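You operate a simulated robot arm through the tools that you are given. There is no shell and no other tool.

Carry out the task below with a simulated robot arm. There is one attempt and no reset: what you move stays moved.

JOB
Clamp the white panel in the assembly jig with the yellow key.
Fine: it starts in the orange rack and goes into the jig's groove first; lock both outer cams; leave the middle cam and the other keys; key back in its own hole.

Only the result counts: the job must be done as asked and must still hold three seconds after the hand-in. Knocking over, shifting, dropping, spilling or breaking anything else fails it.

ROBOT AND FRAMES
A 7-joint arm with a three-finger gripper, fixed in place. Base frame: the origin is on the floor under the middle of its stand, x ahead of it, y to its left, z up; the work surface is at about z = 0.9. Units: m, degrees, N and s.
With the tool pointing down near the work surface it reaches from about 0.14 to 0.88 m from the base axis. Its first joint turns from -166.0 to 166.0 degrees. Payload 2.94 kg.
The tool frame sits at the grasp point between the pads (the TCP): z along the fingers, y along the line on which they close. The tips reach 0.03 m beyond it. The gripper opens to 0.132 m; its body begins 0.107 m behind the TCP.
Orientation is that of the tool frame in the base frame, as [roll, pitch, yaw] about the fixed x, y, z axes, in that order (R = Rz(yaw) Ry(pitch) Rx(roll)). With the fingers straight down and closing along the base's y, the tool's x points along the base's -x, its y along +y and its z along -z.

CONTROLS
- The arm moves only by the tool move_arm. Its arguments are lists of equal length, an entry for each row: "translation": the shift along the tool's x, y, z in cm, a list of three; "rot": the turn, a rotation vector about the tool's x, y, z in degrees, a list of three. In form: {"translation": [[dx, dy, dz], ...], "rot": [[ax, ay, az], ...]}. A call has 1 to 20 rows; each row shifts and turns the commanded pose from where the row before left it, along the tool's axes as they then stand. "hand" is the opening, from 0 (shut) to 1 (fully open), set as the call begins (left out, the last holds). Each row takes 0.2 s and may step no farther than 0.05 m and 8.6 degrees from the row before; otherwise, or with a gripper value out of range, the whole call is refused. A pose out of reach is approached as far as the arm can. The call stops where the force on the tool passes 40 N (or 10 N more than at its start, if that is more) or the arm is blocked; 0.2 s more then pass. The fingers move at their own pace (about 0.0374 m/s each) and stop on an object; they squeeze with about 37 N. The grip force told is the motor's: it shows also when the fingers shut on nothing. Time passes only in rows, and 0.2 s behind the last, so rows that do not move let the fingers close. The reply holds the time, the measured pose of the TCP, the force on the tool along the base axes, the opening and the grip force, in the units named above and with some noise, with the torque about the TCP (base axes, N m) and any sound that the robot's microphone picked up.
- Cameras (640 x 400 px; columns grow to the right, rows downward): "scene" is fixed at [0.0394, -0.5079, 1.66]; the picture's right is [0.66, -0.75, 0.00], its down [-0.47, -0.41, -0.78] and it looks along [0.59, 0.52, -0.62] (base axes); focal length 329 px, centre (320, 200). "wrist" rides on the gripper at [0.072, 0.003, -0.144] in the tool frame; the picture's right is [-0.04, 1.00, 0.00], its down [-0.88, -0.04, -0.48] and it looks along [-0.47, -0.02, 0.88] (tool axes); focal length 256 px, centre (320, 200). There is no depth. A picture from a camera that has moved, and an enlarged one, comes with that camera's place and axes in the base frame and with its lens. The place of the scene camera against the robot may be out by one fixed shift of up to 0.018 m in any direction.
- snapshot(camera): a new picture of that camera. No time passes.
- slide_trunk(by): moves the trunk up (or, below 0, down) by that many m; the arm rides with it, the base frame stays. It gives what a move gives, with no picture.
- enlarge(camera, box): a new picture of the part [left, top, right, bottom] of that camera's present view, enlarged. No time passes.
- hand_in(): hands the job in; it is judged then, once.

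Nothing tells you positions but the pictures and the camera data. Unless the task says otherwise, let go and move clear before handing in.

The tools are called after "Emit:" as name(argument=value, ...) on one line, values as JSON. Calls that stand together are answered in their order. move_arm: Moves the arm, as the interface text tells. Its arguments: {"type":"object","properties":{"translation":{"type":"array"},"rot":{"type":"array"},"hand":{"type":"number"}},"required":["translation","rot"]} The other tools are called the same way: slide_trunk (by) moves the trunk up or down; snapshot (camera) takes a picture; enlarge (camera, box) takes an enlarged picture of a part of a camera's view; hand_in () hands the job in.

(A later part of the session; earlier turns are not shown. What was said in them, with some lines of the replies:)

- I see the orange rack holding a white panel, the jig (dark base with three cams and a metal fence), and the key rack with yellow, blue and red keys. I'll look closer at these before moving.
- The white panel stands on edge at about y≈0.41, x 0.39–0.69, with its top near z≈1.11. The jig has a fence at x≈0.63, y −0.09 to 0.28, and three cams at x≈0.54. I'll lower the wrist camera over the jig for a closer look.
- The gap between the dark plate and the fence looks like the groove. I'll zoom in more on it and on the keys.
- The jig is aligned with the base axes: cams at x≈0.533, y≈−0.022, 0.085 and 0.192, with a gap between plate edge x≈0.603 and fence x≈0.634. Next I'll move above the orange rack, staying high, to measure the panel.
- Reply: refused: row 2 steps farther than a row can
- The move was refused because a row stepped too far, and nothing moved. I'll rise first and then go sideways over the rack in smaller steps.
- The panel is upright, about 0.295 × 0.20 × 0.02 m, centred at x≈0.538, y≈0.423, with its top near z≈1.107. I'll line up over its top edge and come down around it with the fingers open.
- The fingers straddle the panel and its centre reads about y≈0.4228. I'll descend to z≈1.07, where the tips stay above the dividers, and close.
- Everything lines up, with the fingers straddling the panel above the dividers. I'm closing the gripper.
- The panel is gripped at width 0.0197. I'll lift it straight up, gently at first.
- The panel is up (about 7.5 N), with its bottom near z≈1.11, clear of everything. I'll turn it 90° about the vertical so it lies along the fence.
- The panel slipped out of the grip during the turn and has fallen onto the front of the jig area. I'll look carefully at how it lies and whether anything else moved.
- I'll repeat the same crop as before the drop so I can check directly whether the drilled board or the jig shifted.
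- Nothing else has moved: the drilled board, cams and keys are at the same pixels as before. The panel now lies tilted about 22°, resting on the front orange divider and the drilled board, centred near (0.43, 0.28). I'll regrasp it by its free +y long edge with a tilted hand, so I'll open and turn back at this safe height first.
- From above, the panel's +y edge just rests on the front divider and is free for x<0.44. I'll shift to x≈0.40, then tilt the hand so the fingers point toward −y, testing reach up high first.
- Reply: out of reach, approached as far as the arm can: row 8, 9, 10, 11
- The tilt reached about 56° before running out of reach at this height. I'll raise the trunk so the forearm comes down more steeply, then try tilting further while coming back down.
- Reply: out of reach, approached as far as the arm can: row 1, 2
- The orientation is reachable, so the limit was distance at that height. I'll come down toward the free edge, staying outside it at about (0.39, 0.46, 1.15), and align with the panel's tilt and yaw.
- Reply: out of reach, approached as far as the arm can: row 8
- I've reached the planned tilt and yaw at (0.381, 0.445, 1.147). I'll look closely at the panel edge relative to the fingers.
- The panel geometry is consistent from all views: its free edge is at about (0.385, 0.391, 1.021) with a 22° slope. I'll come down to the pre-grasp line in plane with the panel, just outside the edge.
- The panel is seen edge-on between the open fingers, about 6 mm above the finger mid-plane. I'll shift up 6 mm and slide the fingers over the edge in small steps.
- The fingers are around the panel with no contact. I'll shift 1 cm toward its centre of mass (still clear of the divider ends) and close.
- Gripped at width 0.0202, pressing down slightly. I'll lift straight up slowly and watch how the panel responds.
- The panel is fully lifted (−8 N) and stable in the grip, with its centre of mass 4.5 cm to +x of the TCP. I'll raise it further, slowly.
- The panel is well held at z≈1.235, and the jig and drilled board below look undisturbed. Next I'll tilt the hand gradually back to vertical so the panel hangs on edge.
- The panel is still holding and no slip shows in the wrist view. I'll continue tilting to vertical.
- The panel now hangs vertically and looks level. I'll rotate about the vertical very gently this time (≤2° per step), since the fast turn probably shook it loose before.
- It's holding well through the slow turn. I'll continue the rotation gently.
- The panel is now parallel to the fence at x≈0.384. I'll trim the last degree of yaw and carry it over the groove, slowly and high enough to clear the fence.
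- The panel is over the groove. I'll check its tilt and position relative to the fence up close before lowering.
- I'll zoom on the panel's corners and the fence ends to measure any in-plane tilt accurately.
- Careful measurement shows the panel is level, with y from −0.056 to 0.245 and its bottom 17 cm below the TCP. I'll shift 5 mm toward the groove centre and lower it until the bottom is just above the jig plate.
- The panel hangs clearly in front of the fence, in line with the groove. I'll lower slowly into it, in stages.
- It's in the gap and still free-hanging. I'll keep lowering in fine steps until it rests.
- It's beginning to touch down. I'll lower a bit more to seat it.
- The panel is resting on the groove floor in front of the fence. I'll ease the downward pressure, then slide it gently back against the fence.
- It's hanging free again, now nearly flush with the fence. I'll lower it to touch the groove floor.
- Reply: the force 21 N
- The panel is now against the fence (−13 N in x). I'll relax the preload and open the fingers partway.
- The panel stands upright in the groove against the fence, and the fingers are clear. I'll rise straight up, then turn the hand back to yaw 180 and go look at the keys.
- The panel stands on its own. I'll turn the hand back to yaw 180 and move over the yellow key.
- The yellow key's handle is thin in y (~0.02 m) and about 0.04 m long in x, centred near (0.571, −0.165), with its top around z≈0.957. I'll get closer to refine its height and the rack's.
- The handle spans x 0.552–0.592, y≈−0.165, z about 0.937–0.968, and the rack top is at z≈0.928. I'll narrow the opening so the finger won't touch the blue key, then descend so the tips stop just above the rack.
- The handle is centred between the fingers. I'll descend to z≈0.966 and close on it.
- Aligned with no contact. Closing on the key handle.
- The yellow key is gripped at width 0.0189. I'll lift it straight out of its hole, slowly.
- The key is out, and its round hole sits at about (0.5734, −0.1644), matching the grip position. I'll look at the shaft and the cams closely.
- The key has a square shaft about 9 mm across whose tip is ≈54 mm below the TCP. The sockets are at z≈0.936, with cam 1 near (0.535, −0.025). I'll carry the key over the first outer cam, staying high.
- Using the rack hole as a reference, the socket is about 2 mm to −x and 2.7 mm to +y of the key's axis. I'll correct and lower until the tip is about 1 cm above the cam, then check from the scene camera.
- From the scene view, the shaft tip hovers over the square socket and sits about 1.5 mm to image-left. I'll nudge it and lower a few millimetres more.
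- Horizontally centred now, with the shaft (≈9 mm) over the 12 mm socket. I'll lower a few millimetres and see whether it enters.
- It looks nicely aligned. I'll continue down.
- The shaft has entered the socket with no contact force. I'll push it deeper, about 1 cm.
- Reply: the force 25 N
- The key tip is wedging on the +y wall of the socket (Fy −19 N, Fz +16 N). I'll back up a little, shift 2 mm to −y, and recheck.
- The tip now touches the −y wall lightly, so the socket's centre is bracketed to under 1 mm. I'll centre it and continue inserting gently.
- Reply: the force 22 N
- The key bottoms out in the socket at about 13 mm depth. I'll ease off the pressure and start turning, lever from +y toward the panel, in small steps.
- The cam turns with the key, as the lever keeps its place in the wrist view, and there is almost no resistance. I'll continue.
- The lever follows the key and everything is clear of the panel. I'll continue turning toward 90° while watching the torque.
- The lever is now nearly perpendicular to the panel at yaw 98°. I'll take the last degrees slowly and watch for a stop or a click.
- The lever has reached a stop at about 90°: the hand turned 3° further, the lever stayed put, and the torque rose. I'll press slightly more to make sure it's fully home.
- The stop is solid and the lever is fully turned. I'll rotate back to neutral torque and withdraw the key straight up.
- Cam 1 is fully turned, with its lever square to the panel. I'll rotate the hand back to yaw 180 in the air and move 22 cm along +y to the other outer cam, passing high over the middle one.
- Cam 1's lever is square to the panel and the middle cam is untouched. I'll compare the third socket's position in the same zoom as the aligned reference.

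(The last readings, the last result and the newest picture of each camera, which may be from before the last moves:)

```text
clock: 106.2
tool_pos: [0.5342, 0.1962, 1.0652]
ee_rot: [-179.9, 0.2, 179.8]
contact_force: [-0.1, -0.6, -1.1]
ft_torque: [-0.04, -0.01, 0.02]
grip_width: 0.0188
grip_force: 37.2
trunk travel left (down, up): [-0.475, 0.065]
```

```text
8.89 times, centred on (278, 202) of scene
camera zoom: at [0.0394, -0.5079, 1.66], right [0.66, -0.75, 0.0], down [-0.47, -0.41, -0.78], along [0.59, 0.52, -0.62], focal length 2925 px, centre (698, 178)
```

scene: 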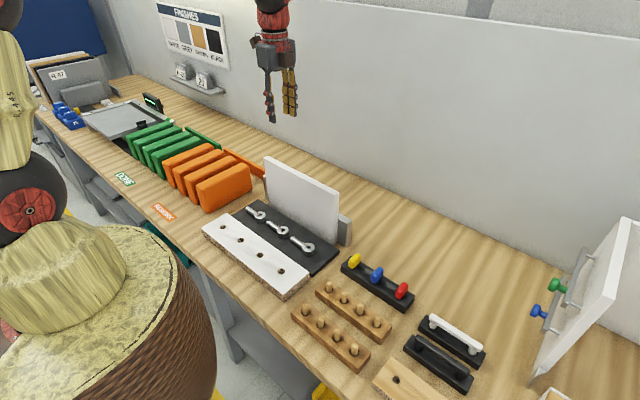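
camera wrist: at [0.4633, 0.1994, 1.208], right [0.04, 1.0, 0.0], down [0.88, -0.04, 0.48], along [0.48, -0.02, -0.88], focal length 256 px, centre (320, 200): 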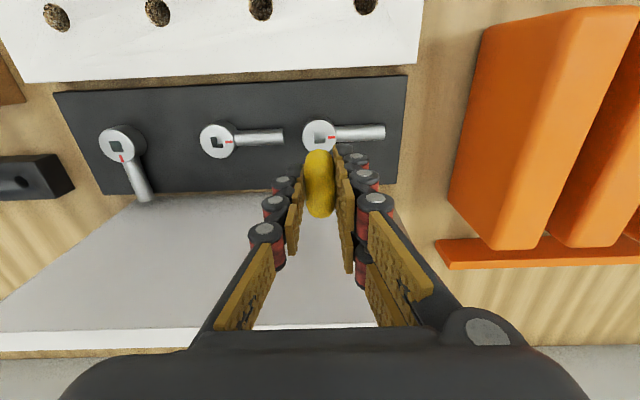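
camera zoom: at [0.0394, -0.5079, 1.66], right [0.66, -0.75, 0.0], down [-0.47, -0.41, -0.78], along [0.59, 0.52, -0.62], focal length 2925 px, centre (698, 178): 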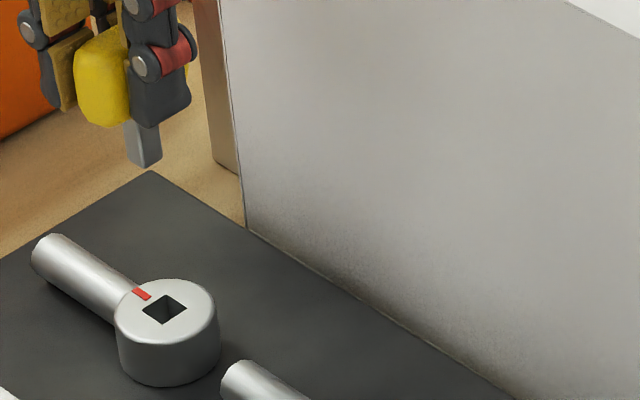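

The third socket is about 1.7 mm to −y and 0.6 mm to −x of the aligned reference. I'll correct and lower until the tip is just above the cam.

Emit:
move_arm(translation=[[0.06, -0.17, 1.0], [0, 0, 2.0], [0, 0, 2.0], [0, 0, 1.75]], rot=[[0, 0, 0], [0, 0, 0], [0, 0, 0], [0, 0, 0]])

Emit:
enlarge(camera="scene", box=[243, 198, 283, 230])

```text
clock: 107.2
tool_pos: [0.5349, 0.1919, 0.9997]
ee_rot: [-179.9, 0.2, 179.9]
contact_force: [0.4, -0.2, -0.6]
ft_torque: [0.0, 0.05, -0.02]
grip_width: 0.0193
grip_force: 36.9
trunk travel left (down, up): [-0.475, 0.065]
```

```text
12.50 times, centred on (263, 214) of scene
camera zoom: at [0.0394, -0.5079, 1.66], right [0.66, -0.75, 0.0], down [-0.47, -0.41, -0.78], along [0.59, 0.52, -0.62], focal length 4114 px, centre (1032, 25)
```

zoom: 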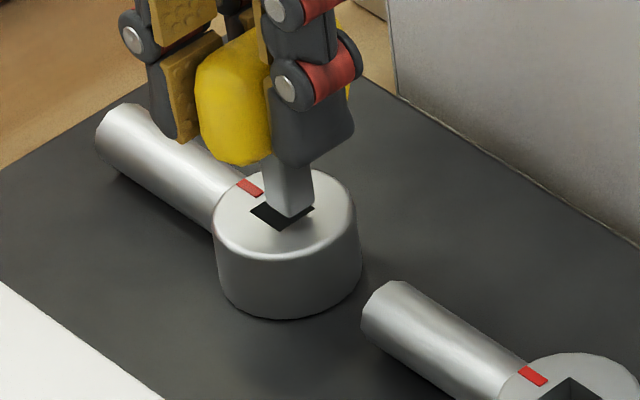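

Emit:
move_arm(translation=[[0, 0, 0.2], [0, 0, 0.2], [0, 0, 0.2], [0, 0, 0.2]], rot=[[0, 0, 0], [0, 0, 0], [0, 0, 0], [0, 0, 0]])

Emit:
enlarge(camera="scene", box=[243, 198, 283, 230])

```text
clock: 108.2
tool_pos: [0.5352, 0.1932, 0.9918]
ee_rot: [-179.9, 0.3, 180.0]
contact_force: [0.5, 4.4, 3.8]
ft_torque: [0.22, -0.03, 0.03]
grip_width: 0.019
grip_force: 36.9
trunk travel left (down, up): [-0.475, 0.065]
```

```text
12.50 times, centred on (263, 214) of scene
camera zoom: at [0.0394, -0.5079, 1.66], right [0.66, -0.75, 0.0], down [-0.47, -0.41, -0.78], along [0.59, 0.52, -0.62], focal length 4114 px, centre (1032, 25)
```

zoom: 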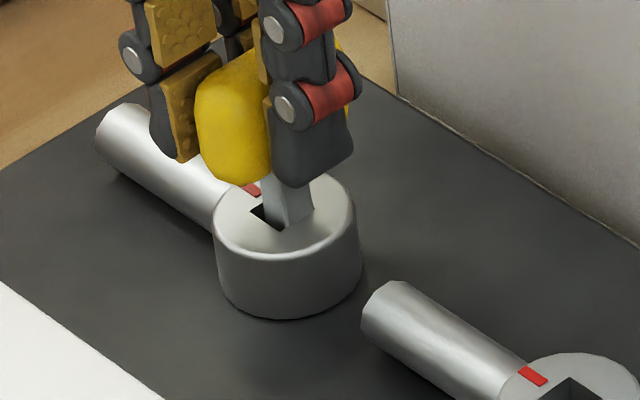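

The shaft touches the −y side of the socket, so I'll shift +1.5 mm in y and continue.

Emit:
move_arm(translation=[[0, 0, -0.1], [0, 0.15, 0], [0, 0, 0.1], [0, 0, 0.2]], rot=[[0, 0, 0], [0, 0, 0], [0, 0, 0], [0, 0, 0]])

Emit:
enlarge(camera="scene", box=[243, 198, 283, 230])

```text
clock: 109.2
tool_pos: [0.5343, 0.1954, 0.9889]
ee_rot: [-179.8, 0.2, -179.9]
contact_force: [-0.3, -0.5, -0.2]
ft_torque: [-0.01, -0.04, 0.01]
grip_width: 0.0187
grip_force: 37.2
trunk travel left (down, up): [-0.475, 0.065]
```

```text
12.50 times, centred on (263, 214) of scene
camera zoom: at [0.0394, -0.5079, 1.66], right [0.66, -0.75, 0.0], down [-0.47, -0.41, -0.78], along [0.59, 0.52, -0.62], focal length 4114 px, centre (1032, 25)
```

zoom: 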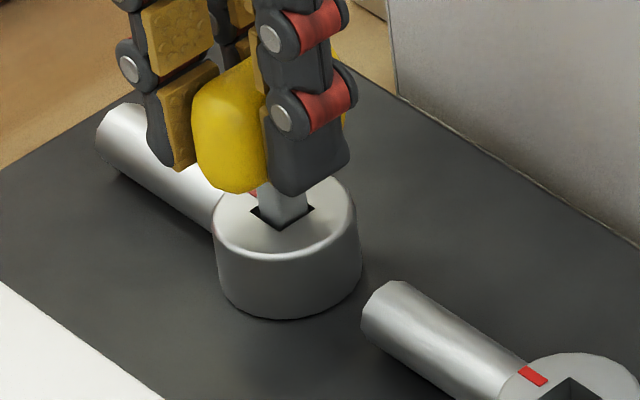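

Centred and free again. I'll insert deeper in fine steps.

Emit:
move_arm(translation=[[0, 0, 0.2], [0, 0, 0.2], [0, 0, 0.1]], rot=[[0, 0, 0], [0, 0, 0], [0, 0, 0]])

```text
clock: 110.0
tool_pos: [0.5344, 0.1945, 0.9826]
ee_rot: [-179.8, 0.2, 180.0]
contact_force: [0.0, -0.5, -0.2]
ft_torque: [-0.01, 0.01, -0.01]
grip_width: 0.0188
grip_force: 37.2
trunk travel left (down, up): [-0.475, 0.065]
```

Emit:
move_arm(translation=[[0, 0, 0.15], [0, 0, 0.15], [0, 0, 0]], rot=[[0, 0, 0], [0, 0, 0], [0, 0, 0]])

Emit:
enlarge(camera="scene", box=[243, 198, 283, 230])

```text
clock: 110.8
tool_pos: [0.5339, 0.1936, 0.9812]
ee_rot: [-179.9, 0.2, 180.0]
contact_force: [0.7, -4.8, 8.0]
ft_torque: [-0.21, -0.05, -0.01]
grip_width: 0.0188
grip_force: 37.4
trunk travel left (down, up): [-0.475, 0.065]
```

```text
12.50 times, centred on (263, 214) of scene
camera zoom: at [0.0394, -0.5079, 1.66], right [0.66, -0.75, 0.0], down [-0.47, -0.41, -0.78], along [0.59, 0.52, -0.62], focal length 4114 px, centre (1032, 25)
```

zoom: 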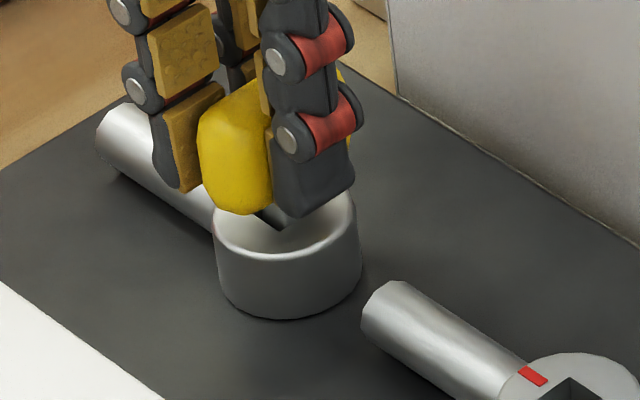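

It's at the same bottoming depth as the first cam. I'll ease off and begin the turn.

Emit:
move_arm(translation=[[0, -0.05, -0.1], [0, 0, 0], [0, 0, 0], [0, 0, 0]], rot=[[0, 0, 0], [0, 0, 3], [0, 0, 3], [0, 0, 4]])

Emit:
enlarge(camera="wrist", box=[230, 60, 410, 200])

```text
clock: 111.8
tool_pos: [0.5332, 0.1945, 0.9817]
ee_rot: [-179.8, 0.2, 169.9]
contact_force: [0.8, 0.8, -3.0]
ft_torque: [0.08, -0.1, 0.01]
grip_width: 0.019
grip_force: 37.0
trunk travel left (down, up): [-0.475, 0.065]
```

```text
2.86 times, centred on (320, 130) of wrist
camera zoom: at [0.4629, 0.21, 1.1245], right [0.22, 0.98, 0.0], down [0.86, -0.19, 0.48], along [0.47, -0.11, -0.88], focal length 731 px, centre (320, 400)
```

zoom: 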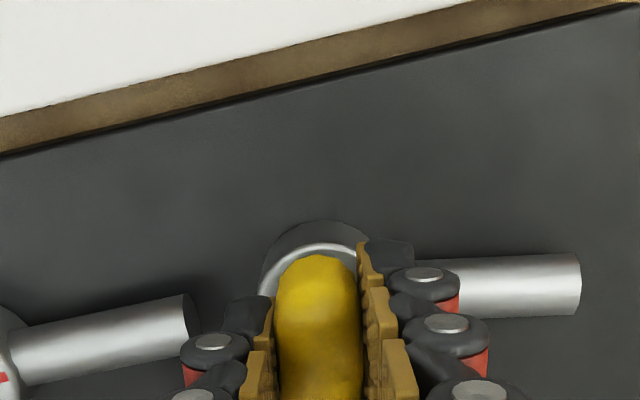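

The cam follows the key again. I'll continue turning.

Emit:
move_arm(translation=[[0, 0, 0], [0, 0, 0], [0, 0, 0], [0, 0, 0], [0, 0, 0], [0, 0, 0], [0, 0, 0], [0, 0, 0], [0, 0, 0], [0, 0, 0]], rot=[[0, 0, 4], [0, 0, 4], [0, 0, 4], [0, 0, 4], [0, 0, 4], [0, 0, 4], [0, 0, 4], [0, 0, 4], [0, 0, 4], [0, 0, 4]])

Emit:
move_arm(translation=[[0, 0, 0], [0, 0, 0], [0, 0, 0], [0, 0, 0], [0, 0, 0], [0, 0, 0], [0, 0, 0], [0, 0, 0]], rot=[[0, 0, 4], [0, 0, 4], [0, 0, 4], [0, 0, 4], [0, 0, 4], [0, 0, 4], [0, 0, 4], [0, 0, 4]])

Emit:
snapshot(camera="wrist")

Emit:
enlarge(camera="scene", box=[220, 150, 350, 260])

```text
clock: 114.0
tool_pos: [0.5329, 0.1934, 0.9828]
ee_rot: [179.9, 0.3, 129.9]
contact_force: [-0.3, 5.8, 5.1]
ft_torque: [0.28, 0.03, 0.01]
grip_width: 0.0188
grip_force: 37.4
trunk travel left (down, up): [-0.475, 0.065]
```

```text
clock: 115.8
tool_pos: [0.5337, 0.1952, 0.9833]
ee_rot: [179.8, 0.2, 97.8]
contact_force: [-0.4, 13.0, -0.7]
ft_torque: [0.63, 0.03, -0.02]
grip_width: 0.019
grip_force: 37.1
trunk travel left (down, up): [-0.475, 0.065]
```

```text
taken
camera wrist: at [0.5266, 0.2672, 1.1249], right [1.0, 0.1, 0.0], down [0.08, -0.87, 0.48], along [0.05, -0.48, -0.88], focal length 256 px, centre (320, 200)
```

wrist: 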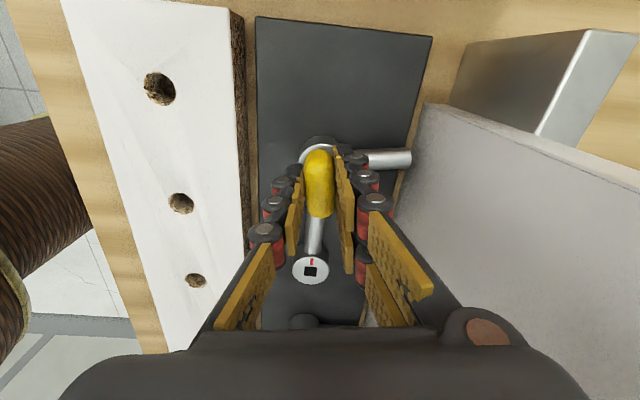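

```text
3.64 times, centred on (285, 205) of scene
camera zoom: at [0.0394, -0.5079, 1.66], right [0.66, -0.75, 0.0], down [-0.47, -0.41, -0.78], along [0.59, 0.52, -0.62], focal length 1197 px, centre (447, 182)
```

zoom: 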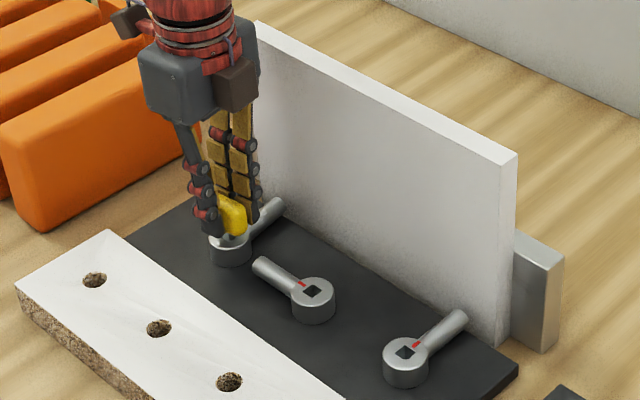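

The lever is nearly home. I'll relieve the side load slightly, then finish the turn to the stop.

Emit:
move_arm(translation=[[0.08, 0, 0], [0, 0, 0], [0, 0, 0], [0, 0, 0], [0, 0, 0]], rot=[[0, 0, 0], [0, 0, 2], [0, 0, 2], [0, 0, 2], [0, 0, 2]])

Emit:
move_arm(translation=[[0, 0, 0], [0, 0, 0], [0, 0, 0], [0, 0, 0]], rot=[[0, 0, 1.5], [0, 0, 1.5], [0, 0, 2], [0, 0, 0]])

Emit:
enlarge(camera="wrist", box=[250, 90, 450, 230])

```text
clock: 117.0
tool_pos: [0.5344, 0.1942, 0.9822]
ee_rot: [179.8, 0.1, 89.9]
contact_force: [3.1, 5.8, -4.3]
ft_torque: [0.28, -0.2, 0.03]
grip_width: 0.0193
grip_force: 37.6
trunk travel left (down, up): [-0.475, 0.065]
```

```text
clock: 118.0
tool_pos: [0.5334, 0.1951, 0.9834]
ee_rot: [179.7, 0.0, 85.0]
contact_force: [0.7, 8.6, 3.4]
ft_torque: [0.38, -0.03, 0.13]
grip_width: 0.0191
grip_force: 37.2
trunk travel left (down, up): [-0.475, 0.065]
```

```text
2.86 times, centred on (350, 160) of wrist
camera zoom: at [0.5433, 0.2672, 1.1255], right [0.99, -0.13, 0.0], down [-0.12, -0.87, 0.48], along [-0.06, -0.47, -0.88], focal length 731 px, centre (234, 314)
```

zoom: 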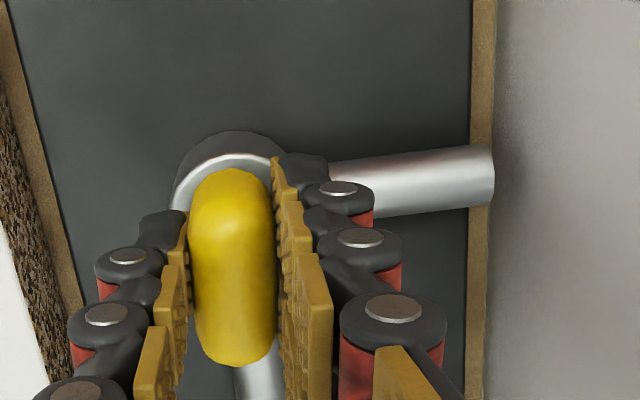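

Emit:
move_arm(translation=[[0, 0, 0], [0, 0, 0], [0, 0, 0]], rot=[[0, 0, 1.5], [0, 0, 1.5], [0, 0, 0]])

Emit:
enlarge(camera="wrist", box=[250, 90, 450, 230])

```text
clock: 118.8
tool_pos: [0.5343, 0.1948, 0.9824]
ee_rot: [179.7, 0.0, 82.0]
contact_force: [2.2, 6.5, 8.3]
ft_torque: [0.37, 0.01, 0.14]
grip_width: 0.019
grip_force: 37.3
trunk travel left (down, up): [-0.475, 0.065]
```

```text
2.86 times, centred on (350, 160) of wrist
camera zoom: at [0.5471, 0.2667, 1.1255], right [0.98, -0.18, 0.01], down [-0.16, -0.86, 0.48], along [-0.08, -0.47, -0.88], focal length 731 px, centre (234, 314)
```

zoom: 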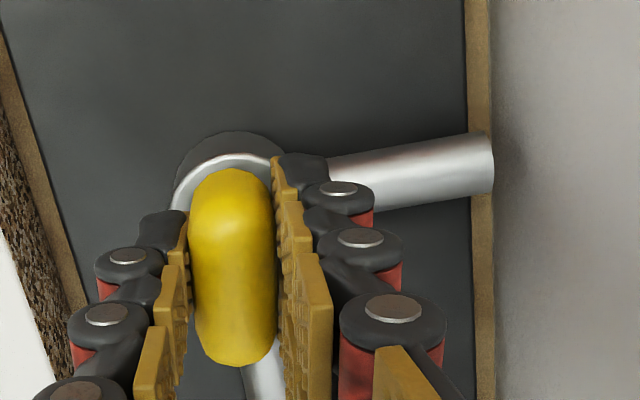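

The lever sits at 90° against its stop. I'll return to neutral and withdraw the key.

Emit:
move_arm(translation=[[0, 0, 0], [0, 0, 0], [0, 0, 0], [0, 0, 0], [0, 0, -0.2], [0, 0, -0.3], [0, 0, -0.5], [0, 0, -0.5], [0, 0, -0.7], [0, 0, -1], [0, 0, -1], [0, 0, -1.5], [0, 0, -2], [0, 0, -2]], rot=[[0, 0, -2], [0, 0, -2], [0, 0, -2], [0, 0, -1], [0, 0, 0], [0, 0, 0], [0, 0, 0], [0, 0, 0], [0, 0, 0], [0, 0, 0], [0, 0, 0], [0, 0, 0], [0, 0, 0], [0, 0, 0]])

Emit:
enlarge(camera="scene", box=[220, 150, 350, 260])

Emit:
snapshot(camera="wrist")

```text
clock: 121.8
tool_pos: [0.5317, 0.1942, 1.0794]
ee_rot: [179.8, 0.2, 89.1]
contact_force: [0.4, -0.7, -0.9]
ft_torque: [-0.01, 0.0, 0.0]
grip_width: 0.0188
grip_force: 36.9
trunk travel left (down, up): [-0.475, 0.065]
```

```text
3.64 times, centred on (285, 205) of scene
camera zoom: at [0.0394, -0.5079, 1.66], right [0.66, -0.75, 0.0], down [-0.47, -0.41, -0.78], along [0.59, 0.52, -0.62], focal length 1197 px, centre (447, 182)
```

zoom: 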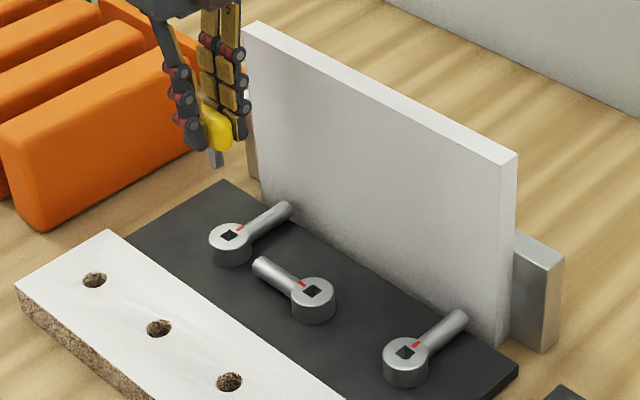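

```text
taken
camera wrist: at [0.5371, 0.2671, 1.2214], right [1.0, -0.06, 0.0], down [-0.06, -0.88, 0.48], along [-0.03, -0.48, -0.88], focal length 256 px, centre (320, 200)
```

wrist: 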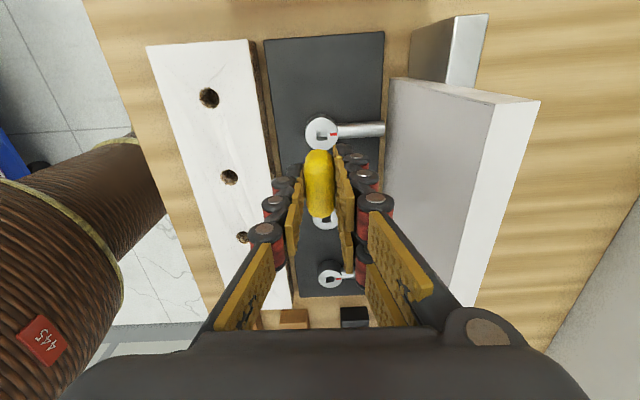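

Both outer levers now point at the panel and the middle one is untouched. I'll rotate back to yaw 180 at height and view both levers from above to compare their angles precisely.

Emit:
move_arm(translation=[[0, 0, -3.0], [0, 0, -4.0], [0, 0, -4], [0, 0, 0], [0, 0, 0], [0, 0, 0], [0, 0, 0], [0, 0, 0], [0, 0, 0], [0, 0, 0], [0, 0, 0], [0, 0, 0], [0, 0, 0], [0, 0, 0], [0, -4.0, 0], [0, -4.0, 0], [0, -4.0, 0]], rot=[[0, 0, 0], [0, 0, -7.5], [0, 0, -7.5], [0, 0, -7.5], [0, 0, -7.5], [0, 0, -7.5], [0, 0, -7.5], [0, 0, -7.5], [0, 0, -7.5], [0, 0, -7.5], [0, 0, -7.5], [0, 0, -7.5], [0, 0, -8.5], [0, 0, 0], [0, 0, 0], [0, 0, 0], [0, 0, 0]])

Emit:
snapshot(camera="wrist")

Emit:
enlarge(camera="wrist", box=[200, 60, 460, 200])

```text
clock: 125.4
tool_pos: [0.5326, 0.0741, 1.1887]
ee_rot: [-179.8, 0.2, -179.9]
contact_force: [-0.6, -0.5, -0.1]
ft_torque: [0.06, 0.01, 0.01]
grip_width: 0.0188
grip_force: 37.2
trunk travel left (down, up): [-0.475, 0.065]
```

```text
taken
camera wrist: at [0.4603, 0.0779, 1.3319], right [0.04, 1.0, 0.0], down [0.88, -0.04, 0.48], along [0.48, -0.02, -0.88], focal length 256 px, centre (320, 200)
```

wrist: 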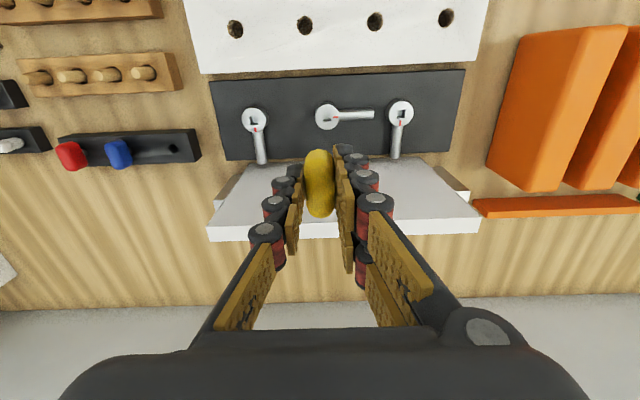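

```text
2.46 times, centred on (330, 130) of wrist
camera zoom: at [0.4603, 0.0779, 1.3319], right [0.04, 1.0, 0.0], down [0.88, -0.04, 0.48], along [0.48, -0.02, -0.88], focal length 630 px, centre (295, 372)
```

zoom: 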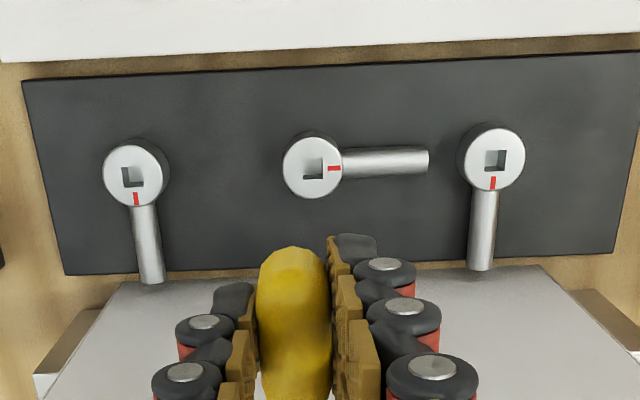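

From above, cam 1 reads about 92° and cam 3 about 89°. To remove perspective bias, I'll take the same relative view of cam 3 by shifting exactly 22 cm in y.

Emit:
move_arm(translation=[[0, 4.4, 0], [0, 4.4, 0], [0, 4.4, 0], [0, 4.4, 0], [0, 4.4, 0]], rot=[[0, 0, 0], [0, 0, 0], [0, 0, 0], [0, 0, 0], [0, 0, 0]])

Emit:
enlarge(camera="wrist", box=[200, 60, 460, 200])

```text
clock: 126.6
tool_pos: [0.5299, 0.2993, 1.1851]
ee_rot: [-179.8, 0.1, 179.9]
contact_force: [0.7, 0.1, 0.1]
ft_torque: [-0.06, 0.01, 0.01]
grip_width: 0.0191
grip_force: 37.1
trunk travel left (down, up): [-0.475, 0.065]
```

```text
2.46 times, centred on (330, 130) of wrist
camera zoom: at [0.4587, 0.3023, 1.3287], right [0.04, 1.0, 0.0], down [0.88, -0.04, 0.48], along [0.48, -0.02, -0.88], focal length 630 px, centre (295, 372)
```

zoom: 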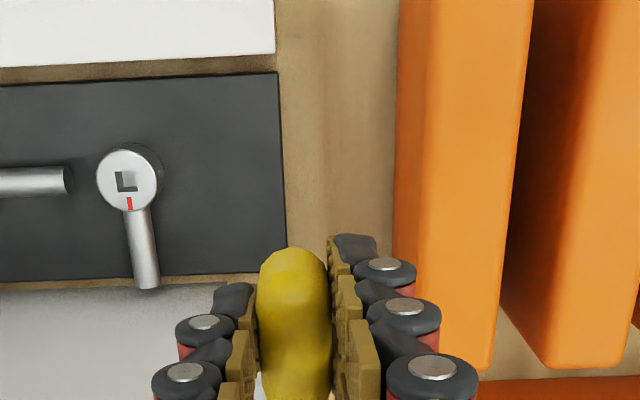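

Both levers match within about half a degree, so both outer cams are at their stops. Next I'll return the yellow key: carry it back above its own hole and compare with the reference view.

Emit:
move_arm(translation=[[0, -3.0, 0], [0, -4.5, 0], [0, -4.5, 0], [0, -4.5, 0], [0, -4.5, 0], [0, -4.5, 0], [0, -4.5, 0], [0, -4.5, 0], [0, -4.5, 0], [-1.0, -4.2, 0], [-1.5, -2.0, 0], [-1.5, -0.6, 0], [0, 0, 0]], rot=[[0, 0, 0], [0, 0, 0], [0, 0, 0], [0, 0, 0], [0, 0, 0], [0, 0, 0], [0, 0, 0], [0, 0, 0], [0, 0, 0], [0, 0, 0], [0, 0, 0], [0, 0, 0], [0, 0, 0]])

Emit:
snapshot(camera="wrist")

```text
clock: 129.4
tool_pos: [0.5725, -0.165, 1.1889]
ee_rot: [-179.9, 0.2, -179.9]
contact_force: [-0.1, 0.1, -0.8]
ft_torque: [0.03, -0.01, 0.0]
grip_width: 0.0191
grip_force: 36.6
trunk travel left (down, up): [-0.475, 0.065]
```

```text
taken
camera wrist: at [0.5004, -0.1608, 1.3322], right [0.04, 1.0, 0.0], down [0.88, -0.04, 0.48], along [0.48, -0.02, -0.88], focal length 256 px, centre (320, 200)
```

wrist: 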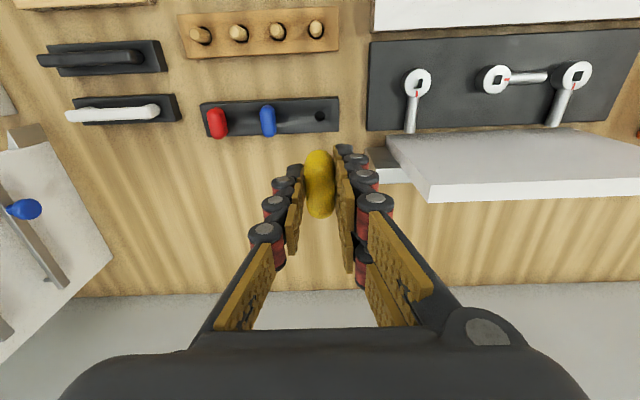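

I'm above the key rack. I'll lower to the same height as the reference view, with the tip still 8 cm above the rack, and compare the hole's position.

Emit:
move_arm(translation=[[0, 0, 4], [0, 0, 4], [0, 0, 3], [0, 0, 1.3], [0, 0, 0]], rot=[[0, 0, 0], [0, 0, 0], [0, 0, 0], [0, 0, 0], [0, 0, 0]])

Emit:
enlarge(camera="wrist", box=[230, 80, 410, 220])

Emit:
enlarge(camera="scene", box=[345, 215, 395, 270])

```text
clock: 130.6
tool_pos: [0.5733, -0.1635, 1.0666]
ee_rot: [-179.9, 0.2, -180.0]
contact_force: [0.4, 0.5, -1.5]
ft_torque: [0.01, -0.01, -0.01]
grip_width: 0.0192
grip_force: 37.6
trunk travel left (down, up): [-0.475, 0.065]
```

```text
2.86 times, centred on (320, 150) of wrist
camera zoom: at [0.5003, -0.1601, 1.2096], right [0.04, 1.0, 0.0], down [0.88, -0.04, 0.48], along [0.48, -0.02, -0.88], focal length 731 px, centre (320, 343)
```

zoom: 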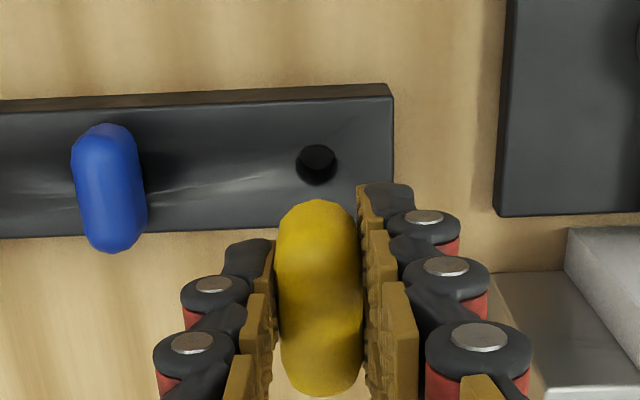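

```text
7.27 times, centred on (370, 242) of scene
camera zoom: at [0.0394, -0.5079, 1.66], right [0.66, -0.75, 0.0], down [-0.47, -0.41, -0.78], along [0.59, 0.52, -0.62], focal length 2393 px, centre (-44, -109)
```

zoom: 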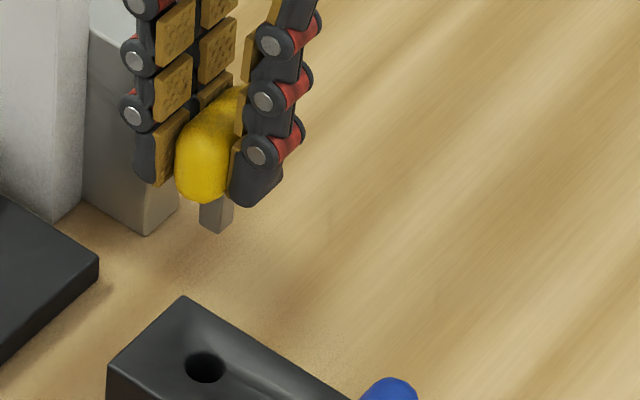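

The hole is at exactly the reference position, and the key sits the same way in the grip. I'll descend until the tip is just above the rack and verify from the scene camera.

Emit:
move_arm(translation=[[0, -0.05, 2], [0, 0, 2], [0, 0, 2], [0, 0, 1.0], [0, 0, 0]], rot=[[0, 0, 0], [0, 0, 0], [0, 0, 0], [0, 0, 0], [0, 0, 0]])

Emit:
enlarge(camera="scene", box=[340, 240, 370, 270])

```text
clock: 131.8
tool_pos: [0.575, -0.1643, 0.9965]
ee_rot: [-180.0, 0.2, -180.0]
contact_force: [-0.7, -0.1, -0.9]
ft_torque: [-0.04, 0.01, -0.01]
grip_width: 0.0191
grip_force: 37.1
trunk travel left (down, up): [-0.475, 0.065]
```

```text
13.33 times, centred on (355, 255) of scene
camera zoom: at [0.0394, -0.5079, 1.66], right [0.66, -0.75, 0.0], down [-0.47, -0.41, -0.78], along [0.59, 0.52, -0.62], focal length 4388 px, centre (-147, -533)
```

zoom: 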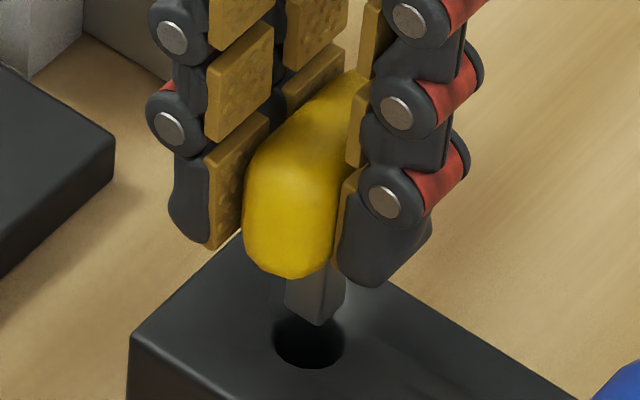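

Well aligned over the hole. I'll lower the key in gently.

Emit:
move_arm(translation=[[0, 0, 0.4], [0, 0, 0.4], [0, 0, 0.3], [0, 0, 0.3], [0, 0, 0]], rot=[[0, 0, 0], [0, 0, 0], [0, 0, 0], [0, 0, 0], [0, 0, 0]])

Emit:
enlarge(camera="scene", box=[340, 240, 370, 270])

```text
clock: 133.0
tool_pos: [0.5739, -0.1629, 0.9835]
ee_rot: [-179.9, 0.3, 179.9]
contact_force: [0.5, -0.5, -0.5]
ft_torque: [0.0, -0.02, 0.01]
grip_width: 0.0188
grip_force: 37.2
trunk travel left (down, up): [-0.475, 0.065]
```

```text
13.33 times, centred on (355, 255) of scene
camera zoom: at [0.0394, -0.5079, 1.66], right [0.66, -0.75, 0.0], down [-0.47, -0.41, -0.78], along [0.59, 0.52, -0.62], focal length 4388 px, centre (-147, -533)
```

zoom: 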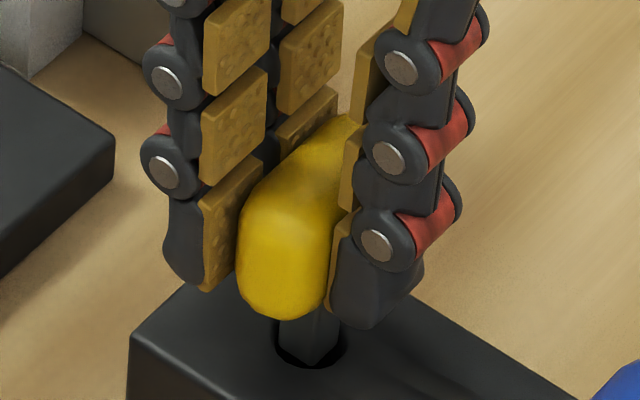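

The shaft is in the hole. I'll continue down to the original seated height.

Emit:
move_arm(translation=[[0, 0, 0.3], [0, 0, 0.3], [0, 0, 0.3], [0, 0, 0.3], [0, 0, 0]], rot=[[0, 0, 0], [0, 0, 0], [0, 0, 0], [0, 0, 0], [0, 0, 0]])

```text
clock: 134.2
tool_pos: [0.5744, -0.1644, 0.9715]
ee_rot: [-179.9, 0.2, -180.0]
contact_force: [0.9, -0.8, -0.2]
ft_torque: [0.01, 0.0, -0.01]
grip_width: 0.019
grip_force: 37.0
trunk travel left (down, up): [-0.475, 0.065]
```

Emit:
move_arm(translation=[[0, 0, 0.2], [0, 0, 0.2], [0, 0, 0.1], [0, 0, 0]], rot=[[0, 0, 0], [0, 0, 0], [0, 0, 0], [0, 0, 0]])

Emit:
enlarge(camera="scene", box=[340, 240, 370, 270])

```text
clock: 135.2
tool_pos: [0.5726, -0.164, 0.9659]
ee_rot: [-179.9, 0.2, 180.0]
contact_force: [-0.9, 0.3, 3.2]
ft_torque: [0.07, 0.01, 0.01]
grip_width: 0.0189
grip_force: 37.3
trunk travel left (down, up): [-0.475, 0.065]
```

```text
13.33 times, centred on (355, 255) of scene
camera zoom: at [0.0394, -0.5079, 1.66], right [0.66, -0.75, 0.0], down [-0.47, -0.41, -0.78], along [0.59, 0.52, -0.62], focal length 4388 px, centre (-147, -533)
```

zoom: 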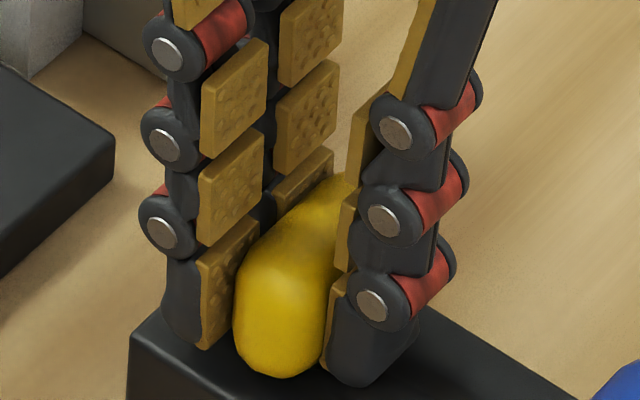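

The key is seated (light 3 N contact at the original height). I'll release by opening a little and rise straight up.

Emit:
move_arm(translation=[[0, 0, 0], [0, 0, 0], [0, 0, 0], [0, 0, 0]], rot=[[0, 0, 0], [0, 0, 0], [0, 0, 0], [0, 0, 0]], hand=0.38)

Emit:
move_arm(translation=[[0, 0, -1], [0, 0, -2], [0, 0, -3], [0, 0, -4], [0, 0, -4], [0, 0, -4]], rot=[[0, 0, 0], [0, 0, 0], [0, 0, 0], [0, 0, 0], [0, 0, 0], [0, 0, 0]])

Emit:
snapshot(camera="scene")

Emit:
enlarge(camera="scene", box=[320, 220, 430, 310])

Emit:
snapshot(camera="wrist")

```text
clock: 136.2
tool_pos: [0.5729, -0.1647, 0.9654]
ee_rot: [-179.9, 0.2, 179.9]
contact_force: [0.3, -0.2, 0.2]
ft_torque: [-0.01, 0.02, -0.01]
grip_width: 0.0501
grip_force: 0.1
trunk travel left (down, up): [-0.475, 0.065]
```

```text
clock: 137.6
tool_pos: [0.5712, -0.1626, 1.1435]
ee_rot: [-179.9, 0.1, -179.9]
contact_force: [-0.1, -0.3, -0.8]
ft_torque: [0.01, -0.06, -0.01]
grip_width: 0.0504
grip_force: 0.0
trunk travel left (down, up): [-0.475, 0.065]
```

```text
taken
```

scene: 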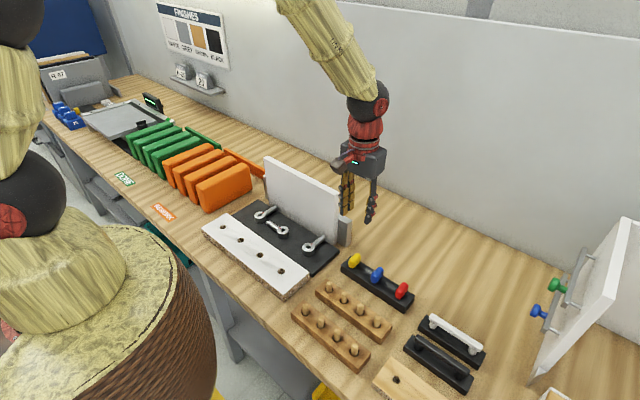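

```text
4.44 times, centred on (375, 265) of scene
camera zoom: at [0.0394, -0.5079, 1.66], right [0.66, -0.75, 0.0], down [-0.47, -0.41, -0.78], along [0.59, 0.52, -0.62], focal length 1463 px, centre (76, -89)
```

zoom: 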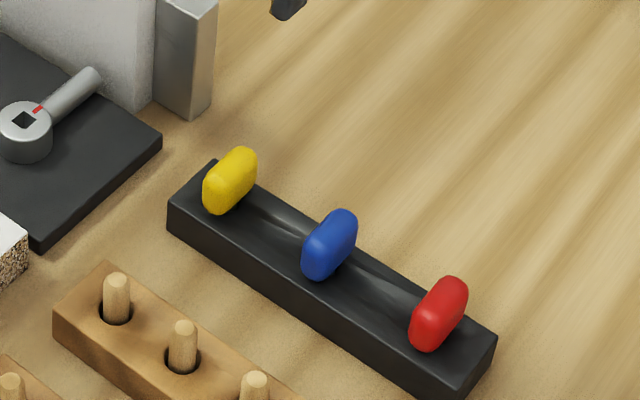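

```text
taken
camera wrist: at [0.4985, -0.1594, 1.287], right [0.04, 1.0, 0.0], down [0.88, -0.04, 0.48], along [0.48, -0.02, -0.88], focal length 256 px, centre (320, 200)
```

wrist: 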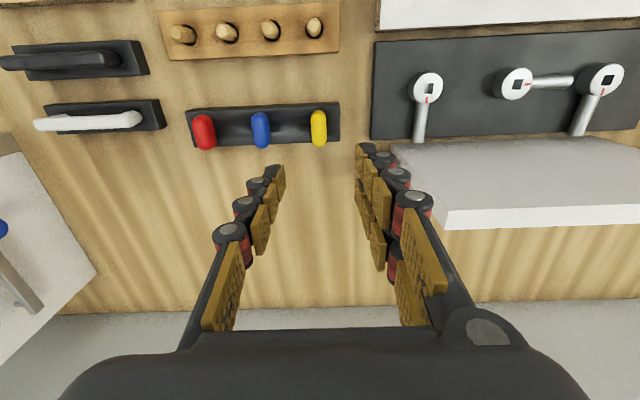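

The key is back in its hole just as it was, and both outer levers are turned. I'll do a final comparison of the surroundings against the initial views and check the panel's seat.

Emit:
enlarge(camera="scene", box=[120, 110, 290, 230])

Emit:
enlarge(camera="scene", box=[190, 160, 360, 310])

Emit:
enlarge(camera="scene", box=[285, 190, 355, 260])

Emit:
enlarge(camera="wrist", box=[340, 20, 640, 240])

```text
3.33 times, centred on (205, 170) of scene
camera zoom: at [0.0394, -0.5079, 1.66], right [0.66, -0.75, 0.0], down [-0.47, -0.41, -0.78], along [0.59, 0.52, -0.62], focal length 1097 px, centre (703, 300)
```

zoom: 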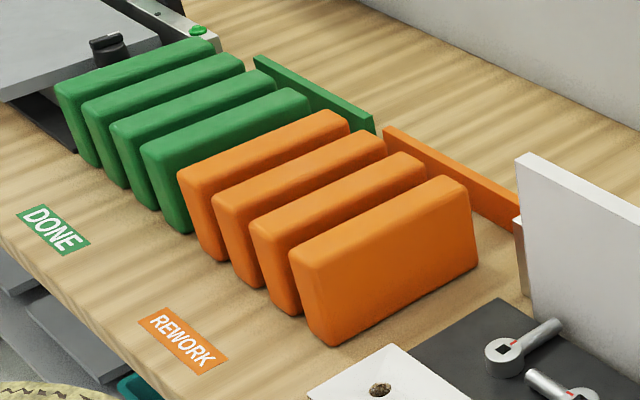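

```text
2.67 times, centred on (275, 235) of scene
camera zoom: at [0.0394, -0.5079, 1.66], right [0.66, -0.75, 0.0], down [-0.47, -0.41, -0.78], along [0.59, 0.52, -0.62], focal length 878 px, centre (440, 107)
```

zoom: 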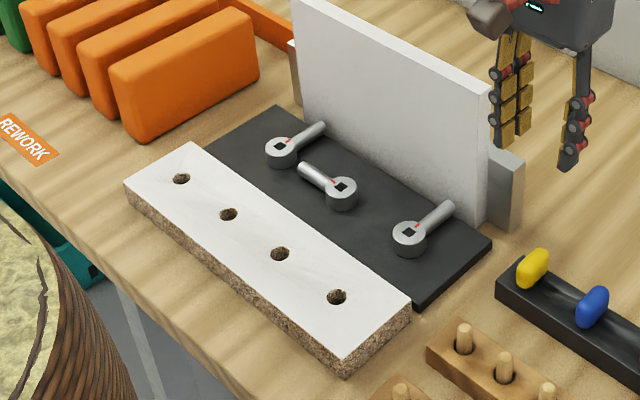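

```text
5.71 times, centred on (320, 225) of scene
camera zoom: at [0.0394, -0.5079, 1.66], right [0.66, -0.75, 0.0], down [-0.47, -0.41, -0.78], along [0.59, 0.52, -0.62], focal length 1880 px, centre (320, 57)
```

zoom: 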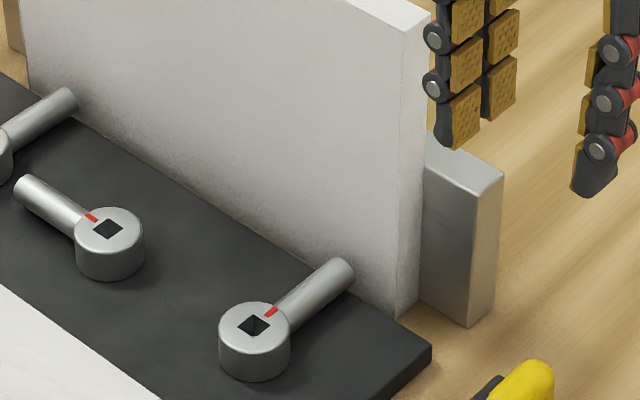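

```text
1.82 times, centred on (490, 130) of wrist
camera zoom: at [0.4985, -0.1594, 1.287], right [0.04, 1.0, 0.0], down [0.88, -0.04, 0.48], along [0.48, -0.02, -0.88], focal length 465 px, centre (11, 327)
```

zoom: 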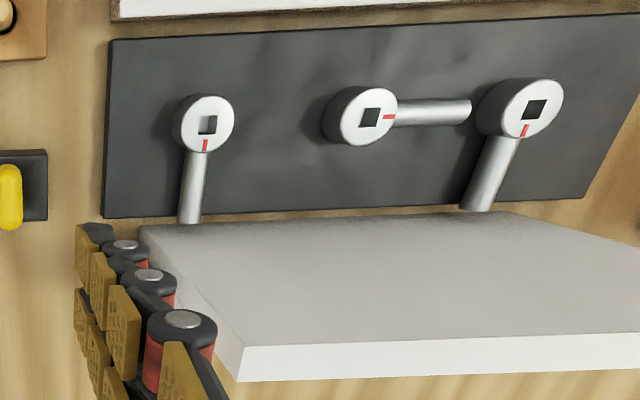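

Everything else matches the initial views: rack, drilled board, dowel blocks, keys and middle cam. The panel is upright and flush with the fence. I'll move the arm clear and hand in.

Emit:
move_arm(translation=[[0, 0, -3], [0, 0, -4], [0, 0, -4], [0, 0, -3], [0, 0, 0], [0, 0, 0], [0, 0, 0]], rot=[[0, 0, 0], [0, 0, 0], [0, 0, 0], [0, 0, 0], [0, 0, 0], [0, 0, 0], [0, 0, 0]])

Emit:
snapshot(camera="scene")

```text
clock: 139.2
tool_pos: [0.5734, -0.1628, 1.2862]
ee_rot: [-179.9, 0.2, -180.0]
contact_force: [0.0, 0.6, -0.7]
ft_torque: [0.0, -0.04, 0.0]
grip_width: 0.0501
grip_force: 0.0
trunk travel left (down, up): [-0.475, 0.065]
```

```text
taken
```

scene: 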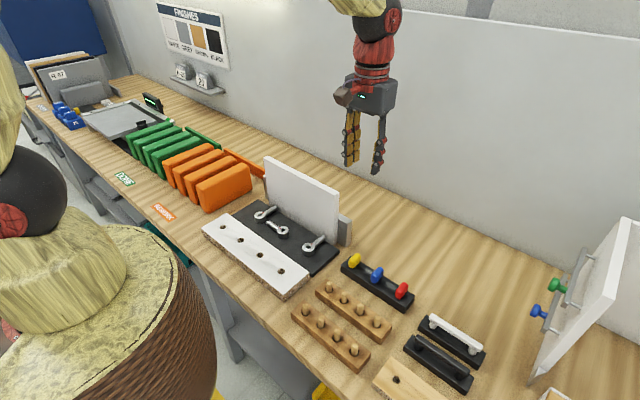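

The panel is in the groove, both outer cams are turned, the middle cam is untouched, the key is back in its own hole and the arm is clear. I'm handing in.

Emit:
hand_in()

```text
The job is handed in.
```

The white panel is in the jig's groove against the fence, both outer cams are turned to their stops, and the yellow key is back in its own hole. I've handed the job in, but no result has come back.

- **Dropped panel:** I dropped the panel once, during the first turn. It landed on the drilled board, an outer cam and the front orange divider. I picked it up again and finished the job. Comparing the camera views before and after, I could see nothing else that had moved.
- **Clamping:** Both outer levers are square to the panel, but their tips stop about 1 cm short of it by my measurement. I heard no click at either stop. I took the hard stop at about 90° as locked, and I did not test whether the panel is actually held tight.
- **Left alone:** I did not turn the middle cam or handle the red and blue keys.
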